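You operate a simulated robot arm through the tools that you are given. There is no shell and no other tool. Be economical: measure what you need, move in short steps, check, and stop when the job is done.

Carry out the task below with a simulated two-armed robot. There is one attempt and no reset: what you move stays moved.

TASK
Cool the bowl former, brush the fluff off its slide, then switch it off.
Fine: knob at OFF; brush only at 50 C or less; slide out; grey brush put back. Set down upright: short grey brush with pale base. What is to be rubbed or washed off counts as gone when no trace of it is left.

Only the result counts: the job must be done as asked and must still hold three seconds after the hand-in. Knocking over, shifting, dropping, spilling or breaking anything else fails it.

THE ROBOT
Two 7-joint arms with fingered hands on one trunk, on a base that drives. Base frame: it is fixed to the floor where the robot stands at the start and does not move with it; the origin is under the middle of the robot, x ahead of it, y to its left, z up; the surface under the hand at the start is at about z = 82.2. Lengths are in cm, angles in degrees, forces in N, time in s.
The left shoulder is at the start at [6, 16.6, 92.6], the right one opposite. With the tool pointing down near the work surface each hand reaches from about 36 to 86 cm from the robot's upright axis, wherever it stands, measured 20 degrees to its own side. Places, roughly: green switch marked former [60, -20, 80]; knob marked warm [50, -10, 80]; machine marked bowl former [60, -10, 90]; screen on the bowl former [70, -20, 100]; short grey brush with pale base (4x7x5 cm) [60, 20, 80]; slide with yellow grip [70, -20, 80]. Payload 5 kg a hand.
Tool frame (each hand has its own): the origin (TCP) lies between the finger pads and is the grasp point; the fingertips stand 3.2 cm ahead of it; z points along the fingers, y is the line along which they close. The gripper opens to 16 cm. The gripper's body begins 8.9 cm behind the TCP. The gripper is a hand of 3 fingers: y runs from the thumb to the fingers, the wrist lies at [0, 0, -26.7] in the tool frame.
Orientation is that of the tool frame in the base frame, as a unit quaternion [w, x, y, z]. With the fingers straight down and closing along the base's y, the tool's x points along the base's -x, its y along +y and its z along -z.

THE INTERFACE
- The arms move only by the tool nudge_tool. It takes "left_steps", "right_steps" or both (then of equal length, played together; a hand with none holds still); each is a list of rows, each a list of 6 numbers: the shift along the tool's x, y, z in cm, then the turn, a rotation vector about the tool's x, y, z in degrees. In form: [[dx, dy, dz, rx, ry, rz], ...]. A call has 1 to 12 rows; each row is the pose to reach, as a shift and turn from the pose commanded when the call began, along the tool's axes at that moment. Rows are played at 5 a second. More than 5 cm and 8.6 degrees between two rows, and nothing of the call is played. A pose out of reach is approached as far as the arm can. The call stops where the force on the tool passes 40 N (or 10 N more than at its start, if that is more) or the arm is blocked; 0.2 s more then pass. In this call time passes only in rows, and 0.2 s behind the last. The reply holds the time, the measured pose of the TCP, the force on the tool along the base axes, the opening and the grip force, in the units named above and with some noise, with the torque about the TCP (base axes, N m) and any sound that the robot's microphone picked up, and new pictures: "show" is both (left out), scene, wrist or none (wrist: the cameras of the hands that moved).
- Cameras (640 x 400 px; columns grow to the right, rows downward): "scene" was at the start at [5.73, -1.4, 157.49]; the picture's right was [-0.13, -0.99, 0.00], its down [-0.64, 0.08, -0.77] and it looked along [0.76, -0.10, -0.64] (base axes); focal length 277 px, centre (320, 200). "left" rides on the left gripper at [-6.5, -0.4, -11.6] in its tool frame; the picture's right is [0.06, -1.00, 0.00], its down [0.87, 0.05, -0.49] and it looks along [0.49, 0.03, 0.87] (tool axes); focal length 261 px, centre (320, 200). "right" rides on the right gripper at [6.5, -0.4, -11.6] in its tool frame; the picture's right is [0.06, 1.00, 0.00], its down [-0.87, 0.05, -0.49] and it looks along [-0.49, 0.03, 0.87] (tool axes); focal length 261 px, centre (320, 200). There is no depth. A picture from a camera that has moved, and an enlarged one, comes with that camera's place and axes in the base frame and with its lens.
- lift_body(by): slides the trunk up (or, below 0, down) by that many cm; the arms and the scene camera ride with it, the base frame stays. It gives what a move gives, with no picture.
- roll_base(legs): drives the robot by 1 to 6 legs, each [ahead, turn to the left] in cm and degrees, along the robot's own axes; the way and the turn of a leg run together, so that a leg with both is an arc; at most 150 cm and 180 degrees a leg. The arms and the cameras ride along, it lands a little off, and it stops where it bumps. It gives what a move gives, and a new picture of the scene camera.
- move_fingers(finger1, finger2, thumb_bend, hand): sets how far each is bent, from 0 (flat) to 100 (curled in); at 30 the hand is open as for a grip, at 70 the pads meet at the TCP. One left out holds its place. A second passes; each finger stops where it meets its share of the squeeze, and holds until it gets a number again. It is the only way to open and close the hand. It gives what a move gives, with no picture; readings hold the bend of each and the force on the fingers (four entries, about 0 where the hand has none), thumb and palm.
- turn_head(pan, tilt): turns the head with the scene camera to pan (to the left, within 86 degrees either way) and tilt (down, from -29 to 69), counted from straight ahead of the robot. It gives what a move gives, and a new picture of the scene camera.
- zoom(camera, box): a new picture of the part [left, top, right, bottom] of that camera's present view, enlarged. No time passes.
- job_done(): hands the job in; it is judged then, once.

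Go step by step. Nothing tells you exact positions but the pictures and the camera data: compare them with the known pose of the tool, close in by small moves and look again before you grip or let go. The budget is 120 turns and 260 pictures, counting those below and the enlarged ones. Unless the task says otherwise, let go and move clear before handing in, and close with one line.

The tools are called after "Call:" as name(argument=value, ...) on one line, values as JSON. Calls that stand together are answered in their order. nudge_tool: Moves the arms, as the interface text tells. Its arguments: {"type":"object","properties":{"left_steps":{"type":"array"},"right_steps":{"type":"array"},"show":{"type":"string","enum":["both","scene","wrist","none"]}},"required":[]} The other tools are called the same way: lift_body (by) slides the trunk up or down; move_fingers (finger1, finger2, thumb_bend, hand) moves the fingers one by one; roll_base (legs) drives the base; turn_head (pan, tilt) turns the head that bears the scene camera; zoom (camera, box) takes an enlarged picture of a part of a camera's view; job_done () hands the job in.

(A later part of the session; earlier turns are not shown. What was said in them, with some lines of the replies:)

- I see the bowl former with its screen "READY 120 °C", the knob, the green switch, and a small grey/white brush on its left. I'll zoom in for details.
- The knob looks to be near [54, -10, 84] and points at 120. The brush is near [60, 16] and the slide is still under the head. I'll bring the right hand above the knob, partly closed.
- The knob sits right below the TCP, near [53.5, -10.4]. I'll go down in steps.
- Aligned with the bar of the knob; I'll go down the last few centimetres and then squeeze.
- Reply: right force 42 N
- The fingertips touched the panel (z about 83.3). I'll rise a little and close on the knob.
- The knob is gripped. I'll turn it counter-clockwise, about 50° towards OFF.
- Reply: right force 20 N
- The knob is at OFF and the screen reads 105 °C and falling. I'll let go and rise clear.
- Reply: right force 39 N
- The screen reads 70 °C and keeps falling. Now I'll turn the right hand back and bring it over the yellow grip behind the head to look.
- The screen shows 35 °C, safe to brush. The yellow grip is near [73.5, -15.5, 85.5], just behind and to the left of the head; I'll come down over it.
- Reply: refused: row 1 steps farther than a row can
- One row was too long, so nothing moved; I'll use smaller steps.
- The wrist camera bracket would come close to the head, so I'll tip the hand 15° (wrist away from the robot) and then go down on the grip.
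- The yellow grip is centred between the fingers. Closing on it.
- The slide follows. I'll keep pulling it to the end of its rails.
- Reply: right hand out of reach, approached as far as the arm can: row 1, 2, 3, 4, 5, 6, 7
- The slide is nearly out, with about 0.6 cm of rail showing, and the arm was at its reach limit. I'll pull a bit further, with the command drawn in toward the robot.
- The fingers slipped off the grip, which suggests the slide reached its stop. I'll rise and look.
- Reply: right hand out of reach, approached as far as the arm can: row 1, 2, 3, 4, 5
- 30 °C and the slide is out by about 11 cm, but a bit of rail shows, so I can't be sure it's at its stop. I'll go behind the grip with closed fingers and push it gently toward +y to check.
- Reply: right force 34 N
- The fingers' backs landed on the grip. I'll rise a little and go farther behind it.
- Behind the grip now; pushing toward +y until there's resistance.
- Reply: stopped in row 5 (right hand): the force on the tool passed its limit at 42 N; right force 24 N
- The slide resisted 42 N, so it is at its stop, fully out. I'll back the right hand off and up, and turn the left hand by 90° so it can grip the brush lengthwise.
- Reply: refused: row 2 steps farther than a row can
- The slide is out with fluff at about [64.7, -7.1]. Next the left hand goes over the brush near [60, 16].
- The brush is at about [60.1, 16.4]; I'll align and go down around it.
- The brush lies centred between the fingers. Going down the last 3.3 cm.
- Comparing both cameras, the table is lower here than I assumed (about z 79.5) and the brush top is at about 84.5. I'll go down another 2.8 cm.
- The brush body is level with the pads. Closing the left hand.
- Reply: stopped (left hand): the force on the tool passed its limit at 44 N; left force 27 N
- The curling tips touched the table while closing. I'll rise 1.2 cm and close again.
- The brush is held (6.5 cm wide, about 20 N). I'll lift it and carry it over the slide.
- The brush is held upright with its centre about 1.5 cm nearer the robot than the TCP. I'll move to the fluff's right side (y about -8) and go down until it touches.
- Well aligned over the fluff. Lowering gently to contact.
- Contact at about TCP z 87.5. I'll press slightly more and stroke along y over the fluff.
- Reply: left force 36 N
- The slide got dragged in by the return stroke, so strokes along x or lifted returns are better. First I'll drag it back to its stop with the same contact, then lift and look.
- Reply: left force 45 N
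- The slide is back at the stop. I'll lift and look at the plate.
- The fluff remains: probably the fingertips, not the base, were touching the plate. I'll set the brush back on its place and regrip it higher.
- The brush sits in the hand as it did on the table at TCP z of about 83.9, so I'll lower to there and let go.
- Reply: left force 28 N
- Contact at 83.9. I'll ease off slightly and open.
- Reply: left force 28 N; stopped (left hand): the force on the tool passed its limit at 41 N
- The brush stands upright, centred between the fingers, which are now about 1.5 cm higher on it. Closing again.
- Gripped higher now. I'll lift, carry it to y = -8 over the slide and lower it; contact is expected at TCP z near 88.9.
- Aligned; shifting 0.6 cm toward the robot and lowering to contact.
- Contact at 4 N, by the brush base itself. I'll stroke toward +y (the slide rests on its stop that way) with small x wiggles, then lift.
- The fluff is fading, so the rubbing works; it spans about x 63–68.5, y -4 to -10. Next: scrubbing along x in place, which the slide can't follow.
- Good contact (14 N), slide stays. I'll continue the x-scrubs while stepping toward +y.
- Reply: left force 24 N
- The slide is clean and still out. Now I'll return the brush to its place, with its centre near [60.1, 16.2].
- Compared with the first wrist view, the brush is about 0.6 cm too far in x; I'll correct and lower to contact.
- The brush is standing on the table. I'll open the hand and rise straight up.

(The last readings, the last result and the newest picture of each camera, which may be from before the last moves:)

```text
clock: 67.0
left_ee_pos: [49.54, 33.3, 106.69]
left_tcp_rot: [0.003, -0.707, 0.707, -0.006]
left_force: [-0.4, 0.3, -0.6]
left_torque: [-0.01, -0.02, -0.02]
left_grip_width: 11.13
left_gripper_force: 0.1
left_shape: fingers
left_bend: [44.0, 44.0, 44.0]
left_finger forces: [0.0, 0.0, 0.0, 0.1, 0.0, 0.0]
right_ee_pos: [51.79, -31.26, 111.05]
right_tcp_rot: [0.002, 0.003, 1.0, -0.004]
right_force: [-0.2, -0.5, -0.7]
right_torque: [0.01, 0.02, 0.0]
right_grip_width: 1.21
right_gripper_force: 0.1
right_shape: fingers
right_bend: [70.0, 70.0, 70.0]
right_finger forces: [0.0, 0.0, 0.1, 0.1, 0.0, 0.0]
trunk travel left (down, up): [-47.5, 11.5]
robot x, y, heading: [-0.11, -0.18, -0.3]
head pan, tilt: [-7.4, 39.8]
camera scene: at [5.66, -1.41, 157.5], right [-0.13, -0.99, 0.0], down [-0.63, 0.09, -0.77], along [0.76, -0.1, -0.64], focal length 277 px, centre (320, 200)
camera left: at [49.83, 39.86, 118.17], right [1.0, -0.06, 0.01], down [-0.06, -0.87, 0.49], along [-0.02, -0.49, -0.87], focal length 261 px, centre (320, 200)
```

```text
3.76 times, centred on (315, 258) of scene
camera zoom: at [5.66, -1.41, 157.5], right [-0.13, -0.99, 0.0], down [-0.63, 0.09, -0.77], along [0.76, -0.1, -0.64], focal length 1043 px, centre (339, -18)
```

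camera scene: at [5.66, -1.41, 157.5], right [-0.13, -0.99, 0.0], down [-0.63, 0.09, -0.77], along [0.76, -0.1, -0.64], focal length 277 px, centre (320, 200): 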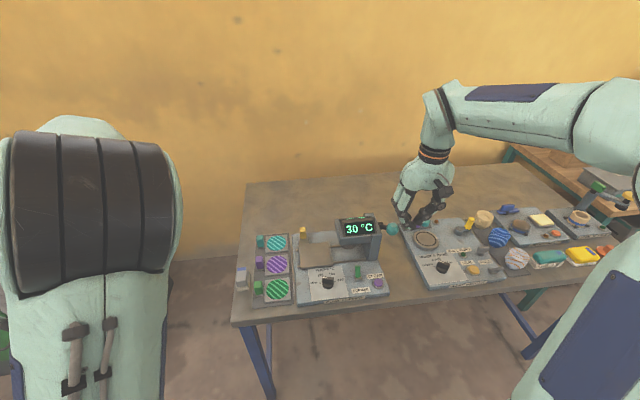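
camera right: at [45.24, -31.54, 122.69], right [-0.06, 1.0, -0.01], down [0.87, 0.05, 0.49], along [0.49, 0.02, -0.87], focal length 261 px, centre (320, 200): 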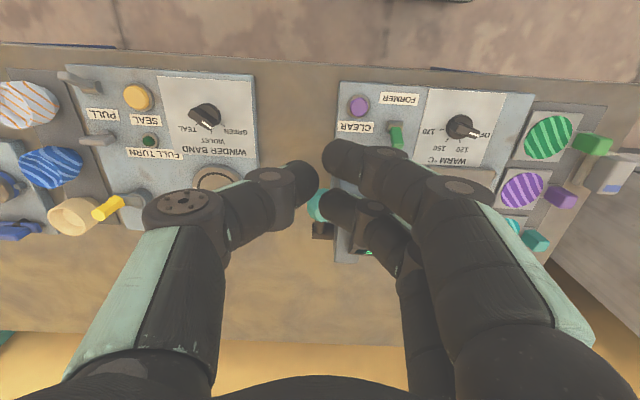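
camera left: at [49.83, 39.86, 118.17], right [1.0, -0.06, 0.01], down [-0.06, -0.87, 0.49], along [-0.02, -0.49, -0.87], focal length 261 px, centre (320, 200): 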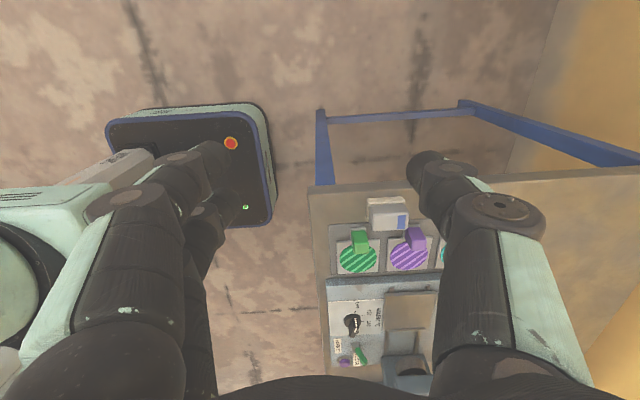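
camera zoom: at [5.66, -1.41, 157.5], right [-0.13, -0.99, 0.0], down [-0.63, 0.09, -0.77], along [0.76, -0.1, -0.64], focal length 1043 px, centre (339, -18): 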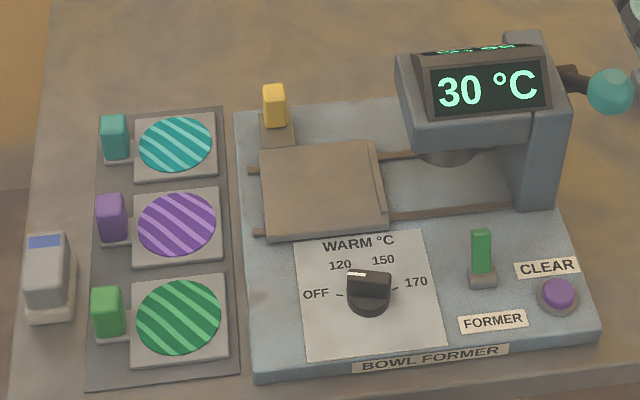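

The brush stands in its old place, the slide is clean and out, and the knob is at OFF. The screen is still lit, so the green FORMER switch is probably the power switch; I'll look at it and the knob closely.

Call:
nudge_tool(right_steps=[[0, 3, 0, 0, 0, 0], [0, 6, 0, 0, 0, 0], [0, 9, 0, 0, 0, 0], [1, 11, 3, 0, 0, 0]], show="wrist")

Call:
zoom(camera="right", box=[240, 30, 480, 180])

Call:
zoom(camera="scene", box=[305, 250, 395, 306])

Call:
zoom(camera="left", box=[320, 290, 420, 380])

```text
clock: 68.0
left_ee_pos: [49.64, 33.24, 106.63]
left_tcp_rot: [0.004, -0.706, 0.708, -0.006]
left_force: [-0.1, 1.1, -0.1]
left_torque: [-0.02, -0.04, 0.01]
left_grip_width: 11.14
left_gripper_force: 0.1
left_shape: fingers
left_bend: [44.0, 44.0, 44.0]
left_finger forces: [0.0, 0.1, 0.0, 0.0, 0.0, 0.0]
right_ee_pos: [50.84, -20.22, 108.15]
right_tcp_rot: [0.002, 0.002, 1.0, -0.003]
right_force: [-0.2, -0.9, -0.3]
right_torque: [-0.01, -0.04, 0.01]
right_grip_width: 1.19
right_gripper_force: 0.0
right_shape: fingers
right_bend: [70.0, 70.0, 70.0]
right_finger forces: [0.0, 0.0, 0.0, 0.0, 0.1, 0.1]
trunk travel left (down, up): [-47.5, 11.5]
robot x, y, heading: [0.07, 0.14, 0.0]
head pan, tilt: [-7.4, 39.8]
camera right: at [44.23, -20.6, 119.85], right [-0.06, 1.0, -0.01], down [0.87, 0.05, 0.49], along [0.49, 0.02, -0.87], focal length 261 px, centre (320, 200)
```

right: 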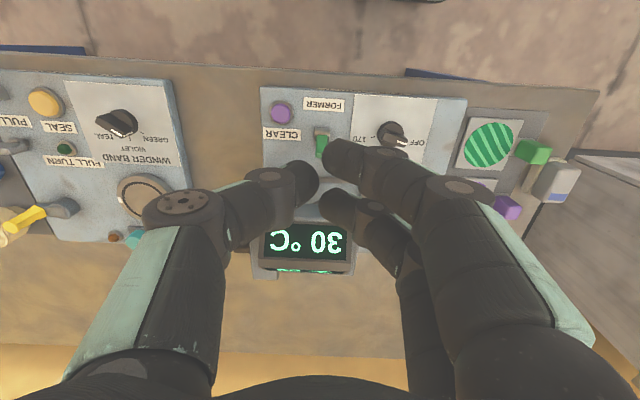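

```text
2.67 times, centred on (360, 105) of right
camera zoom: at [44.23, -20.6, 119.85], right [-0.06, 1.0, -0.01], down [0.87, 0.05, 0.49], along [0.49, 0.02, -0.87], focal length 695 px, centre (213, 453)
```

zoom: 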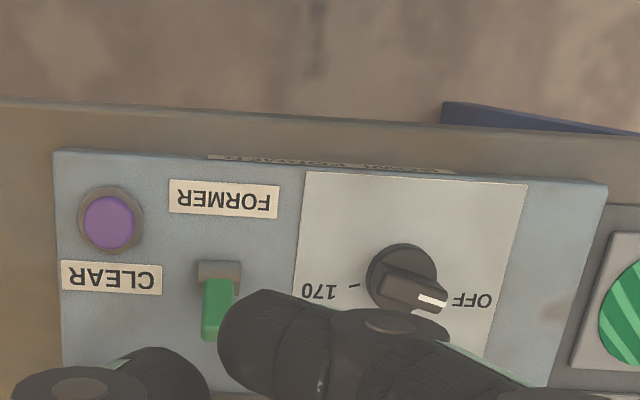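

```text
7.11 times, centred on (350, 278) of scene
camera zoom: at [5.75, -1.47, 157.49], right [-0.13, -0.99, 0.0], down [-0.64, 0.09, -0.77], along [0.76, -0.1, -0.64], focal length 1970 px, centre (107, -355)
```

zoom: 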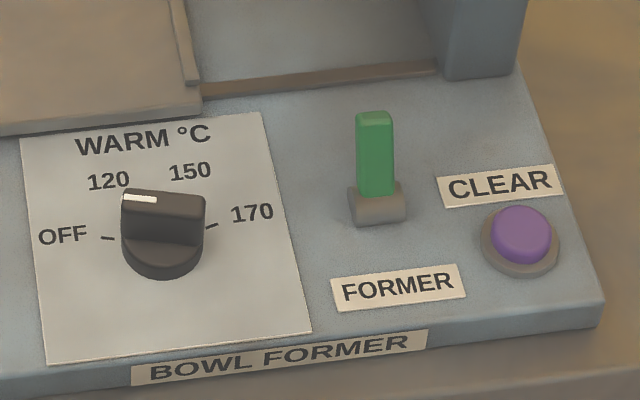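

```text
4.44 times, centred on (370, 335) of left
camera zoom: at [49.93, 39.79, 118.17], right [1.0, -0.06, 0.01], down [-0.06, -0.87, 0.49], along [-0.02, -0.49, -0.87], focal length 1158 px, centre (98, -400)
```

zoom: 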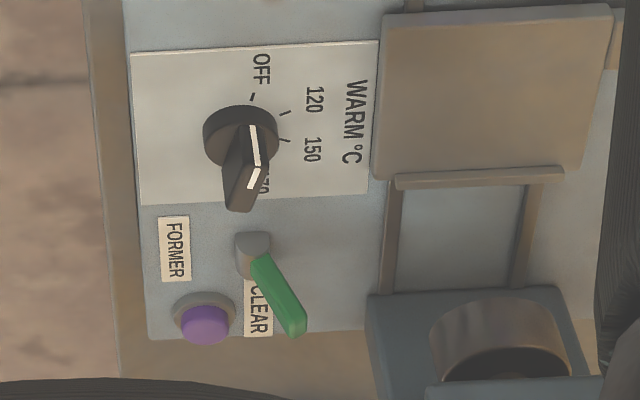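

The knob points at OFF. The FORMER toggle leans away from the robot (tip near [56.3, -20.2, 86]), and with the screen lit it looks on. I'll open the fingers a little and come down around it.

Call:
move_fingers(hand="right", finger1=57, finger2=57, thumb_bend=57)

Call:
nudge_tool(right_steps=[[-2.5, 0, 3, 0, 0, 0], [-4.7, 0, 6, 0, 0, 0], [-4.7, 0, 10, 0, 0, 0], [-4.7, 0, 14, 0, 0, 0], [-4.7, 0, 17, 0, 0, 0]], show="both")

Call:
zoom(camera="scene", box=[290, 205, 400, 305])

```text
clock: 69.0
left_ee_pos: [49.65, 33.33, 106.57]
left_tcp_rot: [0.004, -0.706, 0.708, -0.004]
left_force: [0.8, -0.4, -0.3]
left_torque: [0.02, 0.0, -0.02]
left_grip_width: 11.14
left_gripper_force: 0.0
left_shape: fingers
left_bend: [44.0, 44.0, 44.0]
left_finger forces: [0.1, 0.1, 0.0, 0.1, 0.0, 0.0]
right_ee_pos: [50.95, -20.23, 108.24]
right_tcp_rot: [0.002, 0.002, 1.0, -0.004]
right_force: [0.5, -1.0, -0.1]
right_torque: [0.01, -0.02, 0.05]
right_grip_width: 6.24
right_gripper_force: 0.1
right_shape: fingers
right_bend: [56.0, 56.0, 56.0]
right_finger forces: [0.0, 0.0, 0.0, 0.0, 0.1, 0.0]
trunk travel left (down, up): [-47.5, 11.5]
robot x, y, heading: [-0.16, -0.14, -0.4]
head pan, tilt: [-7.4, 39.8]
```

```text
clock: 70.2
left_ee_pos: [49.59, 33.23, 106.71]
left_tcp_rot: [0.004, -0.707, 0.708, -0.005]
left_force: [-0.1, -0.4, -0.3]
left_torque: [0.0, 0.0, 0.02]
left_grip_width: 11.13
left_gripper_force: 0.0
left_shape: fingers
left_bend: [44.0, 44.0, 44.0]
left_finger forces: [0.0, 0.1, 0.0, 0.0, 0.0, 0.0]
right_ee_pos: [55.59, -20.47, 91.17]
right_tcp_rot: [0.001, 0.004, 1.0, -0.004]
right_force: [0.0, -0.1, 0.1]
right_torque: [0.03, -0.01, 0.0]
right_grip_width: 6.25
right_gripper_force: 0.0
right_shape: fingers
right_bend: [56.0, 56.0, 56.0]
right_finger forces: [0.1, 0.0, 0.1, 0.1, 0.0, 0.1]
trunk travel left (down, up): [-47.5, 11.5]
robot x, y, heading: [0.43, 0.35, -0.4]
head pan, tilt: [-7.4, 39.8]
camera scene: at [5.76, -1.48, 157.5], right [-0.13, -0.99, 0.0], down [-0.64, 0.09, -0.77], along [0.76, -0.1, -0.64], focal length 277 px, centre (320, 200)
camera right: at [48.94, -20.91, 102.72], right [-0.06, 1.0, -0.01], down [0.87, 0.05, 0.49], along [0.49, 0.02, -0.87], focal length 261 px, centre (320, 200)
```

scene: 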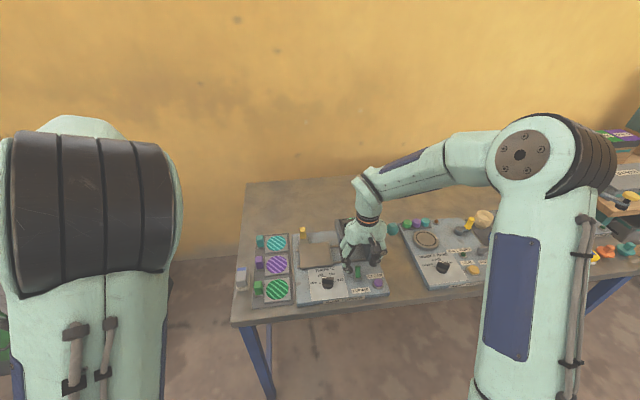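
right: 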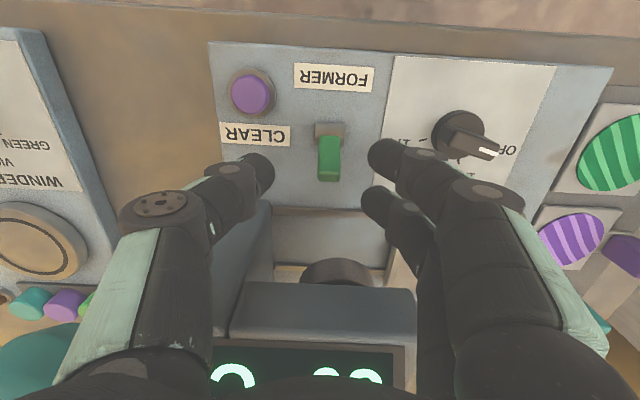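

```text
4.00 times, centred on (345, 255) of scene
camera zoom: at [5.76, -1.48, 157.5], right [-0.13, -0.99, 0.0], down [-0.64, 0.09, -0.77], along [0.76, -0.1, -0.64], focal length 1108 px, centre (220, -20)
```

zoom: 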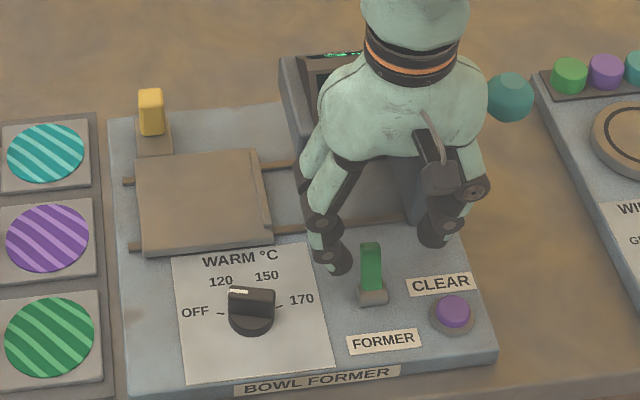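

The toggle sits between thumb and fingers. I'll go down 3.8 cm and close on it.

Call:
nudge_tool(right_steps=[[0, 0.4, 1.5, 0, 0, 0], [0, 0.4, 3, 0, 0, 0], [0, 0.4, 3.8, 0, 0, 0]], show="wrist")

Call:
move_fingers(hand="right", finger1=71, finger2=71, thumb_bend=71)

Call:
zoom(camera="right", box=[200, 80, 440, 230])

```text
clock: 71.0
left_ee_pos: [49.61, 33.12, 106.68]
left_tcp_rot: [0.003, -0.707, 0.708, -0.005]
left_force: [-0.1, 0.8, 0.1]
left_torque: [0.0, 0.0, 0.03]
left_grip_width: 11.12
left_gripper_force: 0.1
left_shape: fingers
left_bend: [44.0, 44.0, 44.0]
left_finger forces: [0.0, 0.0, 0.0, 0.0, 0.0, 0.0]
right_ee_pos: [55.71, -20.05, 87.07]
right_tcp_rot: [0.001, 0.003, 1.0, -0.004]
right_force: [-0.7, -0.1, -0.1]
right_torque: [0.0, -0.02, -0.02]
right_grip_width: 6.24
right_gripper_force: 0.0
right_shape: fingers
right_bend: [56.0, 56.0, 56.0]
right_finger forces: [0.1, 0.0, 0.1, 0.1, 0.0, 0.0]
trunk travel left (down, up): [-47.5, 11.5]
robot x, y, heading: [-0.06, -0.06, -0.5]
head pan, tilt: [-7.4, 39.8]
camera right: at [49.02, -20.39, 98.77], right [-0.06, 1.0, -0.01], down [0.87, 0.05, 0.49], along [0.49, 0.02, -0.87], focal length 261 px, centre (320, 200)
```

right: 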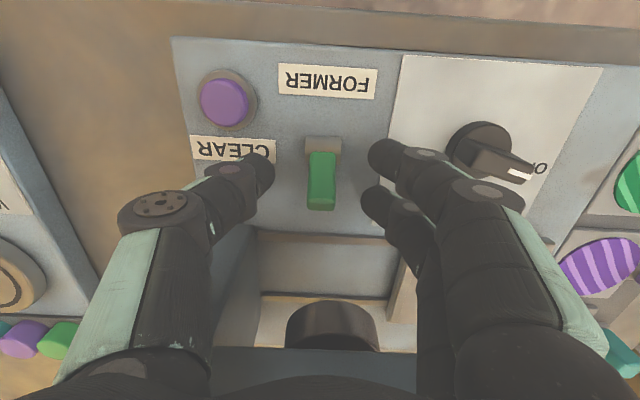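

```text
clock: 72.0
left_ee_pos: [49.62, 33.22, 106.73]
left_tcp_rot: [0.003, -0.707, 0.707, -0.005]
left_force: [0.2, -0.3, 0.5]
left_torque: [0.01, -0.03, 0.0]
left_grip_width: 11.14
left_gripper_force: 0.1
left_shape: fingers
left_bend: [44.0, 44.0, 44.0]
left_finger forces: [0.0, 0.0, 0.1, 0.0, 0.0, 0.0]
right_ee_pos: [55.64, -19.95, 87.08]
right_tcp_rot: [0.002, 0.003, 1.0, -0.003]
right_force: [-2.1, -2.1, -2.6]
right_torque: [0.0, 0.08, 0.02]
right_grip_width: 1.72
right_gripper_force: 5.1
right_shape: fingers
right_bend: [70.0, 70.0, 69.0]
right_finger forces: [2.8, 2.4, 0.1, 0.1, 5.6, 0.0]
trunk travel left (down, up): [-47.5, 11.5]
robot x, y, heading: [0.02, -0.01, -0.5]
head pan, tilt: [-7.4, 39.8]
```

```text
2.67 times, centred on (320, 155) of right
camera zoom: at [48.99, -20.43, 98.78], right [-0.06, 1.0, -0.01], down [0.87, 0.05, 0.49], along [0.49, 0.02, -0.87], focal length 695 px, centre (320, 320)
```

zoom: 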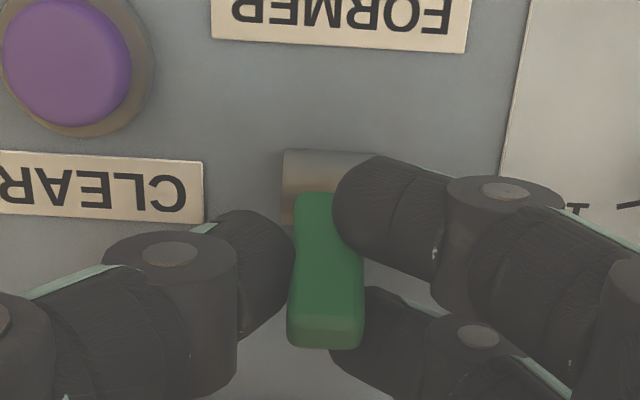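

The toggle is gripped. I'll draw it toward the robot along a small arc.

Call:
nudge_tool(right_steps=[[0.6, 0, -0.3, 0, 0, 0], [1.3, 0, -0.5, 0, 0, 0], [2, 0, -0.4, 0, 0, 0], [2.7, 0, -0.2, 0, 0, 0], [3.3, 0, 0, 0, 0, 0]], show="both")

Call:
zoom(camera="right", box=[200, 80, 440, 230])

Call:
zoom(camera="scene", box=[290, 205, 400, 305])

```text
clock: 73.3
left_ee_pos: [49.62, 33.26, 106.73]
left_tcp_rot: [0.004, -0.707, 0.707, -0.005]
left_force: [-0.1, 0.0, -0.3]
left_torque: [0.01, -0.01, 0.02]
left_grip_width: 11.14
left_gripper_force: 0.1
left_shape: fingers
left_bend: [44.0, 44.0, 44.0]
left_finger forces: [0.1, 0.1, 0.0, 0.1, 0.0, 0.0]
right_ee_pos: [53.51, -20.01, 87.54]
right_tcp_rot: [0.014, 0.0, 1.0, -0.003]
right_force: [9.8, -3.3, 0.8]
right_torque: [-0.02, -0.55, -0.06]
right_grip_width: 1.55
right_gripper_force: 17.8
right_shape: fingers
right_bend: [70.0, 71.0, 69.0]
right_finger forces: [8.8, 20.5, 0.0, 0.0, 6.0, 0.0]
trunk travel left (down, up): [-47.5, 11.5]
robot x, y, heading: [0.21, -0.06, 0.2]
head pan, tilt: [-7.4, 39.8]
heard: click
stopped in row 5 (right hand): the force on the tool passed its limit at 42 N (the readings are from after the stop); the commanded pose is now the measured one
camera scene: at [5.79, -1.52, 157.48], right [-0.13, -0.99, 0.0], down [-0.64, 0.09, -0.77], along [0.76, -0.1, -0.64], focal length 277 px, centre (320, 200)
camera right: at [46.57, -20.43, 98.97], right [-0.06, 1.0, -0.01], down [0.85, 0.06, 0.52], along [0.52, 0.03, -0.86], focal length 261 px, centre (320, 200)
```

scene: 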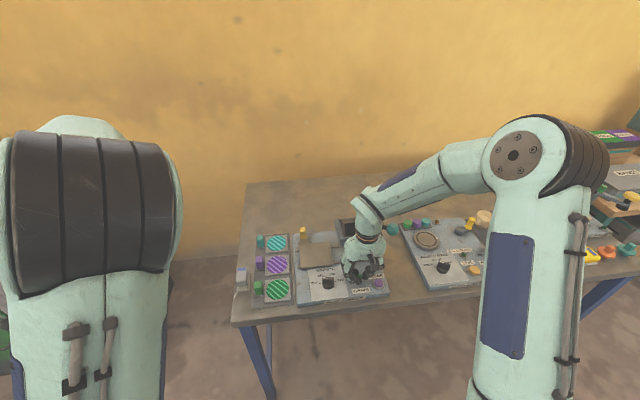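
right: 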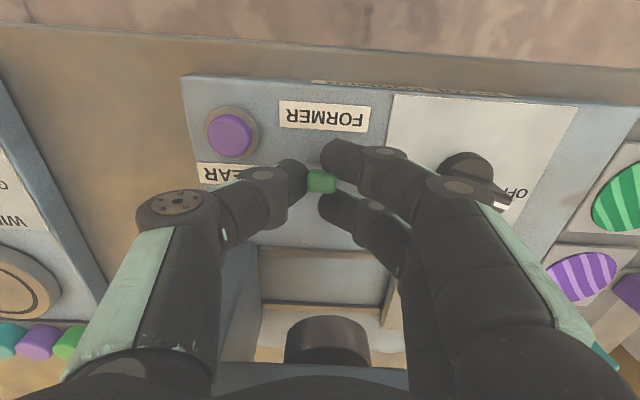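

```text
2.67 times, centred on (320, 155) of right
camera zoom: at [46.57, -20.43, 98.97], right [-0.06, 1.0, -0.01], down [0.85, 0.06, 0.52], along [0.52, 0.03, -0.86], focal length 695 px, centre (320, 320)
```

zoom: 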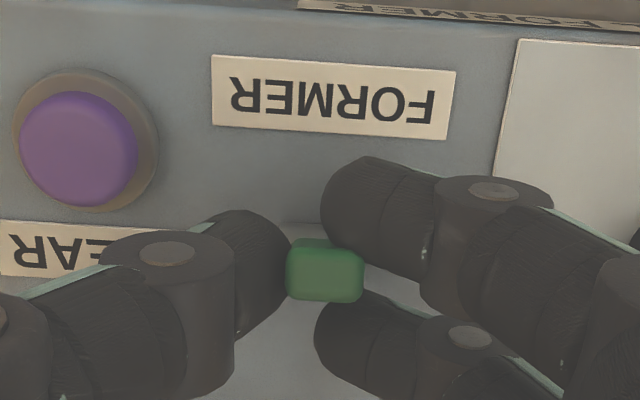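

```text
4.00 times, centred on (345, 255) of scene
camera zoom: at [5.79, -1.52, 157.48], right [-0.13, -0.99, 0.0], down [-0.64, 0.09, -0.77], along [0.76, -0.1, -0.64], focal length 1108 px, centre (220, -20)
```

zoom: 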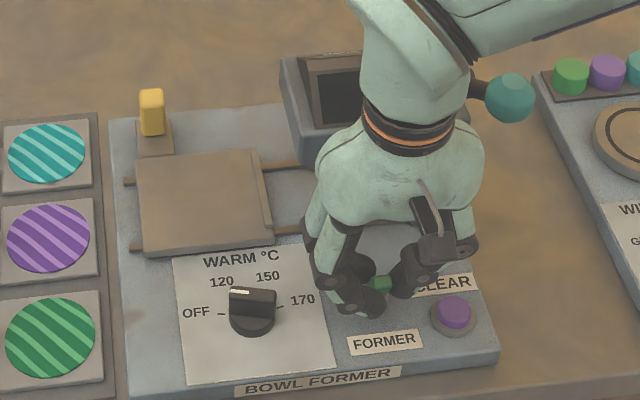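

A click was heard and the screen has gone dark, so the machine is off. I'll release the toggle and move clear.

Call:
move_fingers(hand="right", finger1=58, finger2=58, thumb_bend=58)

Call:
nudge_tool(right_steps=[[0, 0, -3, 0, 0, 0], [0, 0, -7, 0, 0, 0], [0, 0, -11, 0, 0, 0], [0, 0, -15, 0, 0, 0], [0, 0, -19, 0, 0, 0], [1, -4, -21, 0, 0, 0], [2, -8, -21, 0, 0, 0], [3, -12, -21, 0, 0, 0]], show="both")

Call:
zoom(camera="scene", box=[230, 205, 400, 311])

Call:
zoom(camera="right", box=[320, 40, 640, 240])

```text
clock: 74.3
left_ee_pos: [49.63, 33.24, 106.7]
left_tcp_rot: [-0.003, 0.707, -0.707, 0.006]
left_force: [0.4, -0.6, 0.4]
left_torque: [0.0, -0.01, -0.02]
left_grip_width: 11.13
left_gripper_force: 0.1
left_shape: fingers
left_bend: [44.0, 44.0, 44.0]
left_finger forces: [0.0, 0.0, 0.1, 0.1, 0.0, 0.0]
right_ee_pos: [53.29, -19.88, 87.51]
right_tcp_rot: [0.012, -0.001, 1.0, -0.002]
right_force: [-0.2, 0.6, 0.6]
right_torque: [0.01, -0.01, -0.01]
right_grip_width: 5.85
right_gripper_force: 0.1
right_shape: fingers
right_bend: [57.0, 57.0, 57.0]
right_finger forces: [0.0, 0.1, 0.1, 0.0, 0.0, 0.1]
trunk travel left (down, up): [-47.5, 11.5]
robot x, y, heading: [0.43, -0.12, -0.3]
head pan, tilt: [-7.4, 39.8]
```

```text
clock: 76.1
left_ee_pos: [49.58, 33.25, 106.72]
left_tcp_rot: [-0.004, 0.707, -0.707, 0.005]
left_force: [0.1, 0.6, -0.4]
left_torque: [-0.01, -0.04, -0.04]
left_grip_width: 11.11
left_gripper_force: 0.1
left_shape: fingers
left_bend: [44.0, 44.0, 44.0]
left_finger forces: [0.1, 0.0, 0.0, 0.0, 0.1, 0.0]
right_ee_pos: [49.43, -31.6, 108.46]
right_tcp_rot: [0.011, -0.001, 1.0, -0.003]
right_force: [-0.6, 0.5, -0.2]
right_torque: [0.04, -0.04, 0.05]
right_grip_width: 5.87
right_gripper_force: 0.1
right_shape: fingers
right_bend: [57.0, 57.0, 57.0]
right_finger forces: [0.1, 0.0, 0.0, 0.1, 0.0, 0.0]
trunk travel left (down, up): [-47.5, 11.5]
robot x, y, heading: [0.18, 0.33, -0.3]
head pan, tilt: [-7.4, 39.8]
camera scene: at [5.73, -1.55, 157.49], right [-0.13, -0.99, 0.0], down [-0.63, 0.09, -0.77], along [0.76, -0.1, -0.64], focal length 277 px, centre (320, 200)
camera right: at [42.59, -31.99, 120.01], right [-0.06, 1.0, -0.01], down [0.86, 0.06, 0.51], along [0.51, 0.03, -0.86], focal length 261 px, centre (320, 200)
```

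scene: 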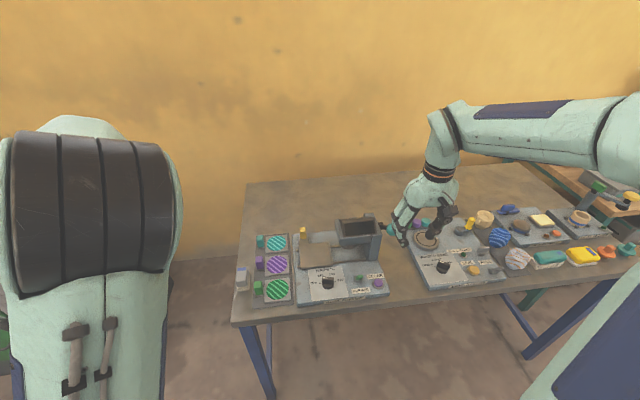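
right: 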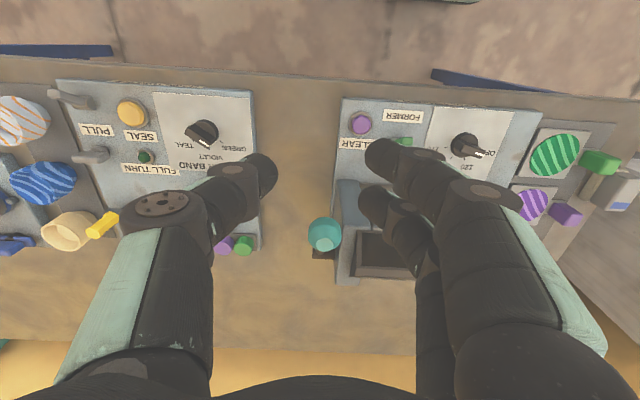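

```text
3.76 times, centred on (315, 258) of scene
camera zoom: at [5.73, -1.55, 157.49], right [-0.13, -0.99, 0.0], down [-0.63, 0.09, -0.77], along [0.76, -0.1, -0.64], focal length 1043 px, centre (339, -18)
```

zoom: 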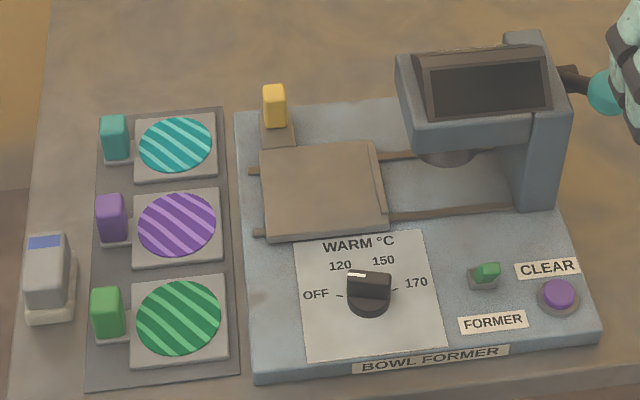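

```text
2.00 times, centred on (480, 140) of right
camera zoom: at [42.59, -31.99, 120.01], right [-0.06, 1.0, -0.01], down [0.86, 0.06, 0.51], along [0.51, 0.03, -0.86], focal length 521 px, centre (0, 320)
```

zoom: 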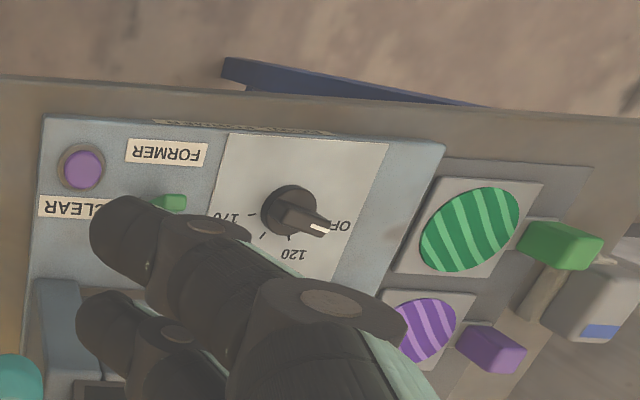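

The screen is dark, the knob is at OFF, the slide is out and clean, and the brush stands upright in its place. Both hands are clear, so I'm handing in.

Call:
job_done()

```text
The job is handed in.
```

I cooled the bowl former to 30 °C, brushed its slide clean, left the slide out, put the grey brush back upright, and switched it off (knob at OFF, FORMER switch off, screen dark).
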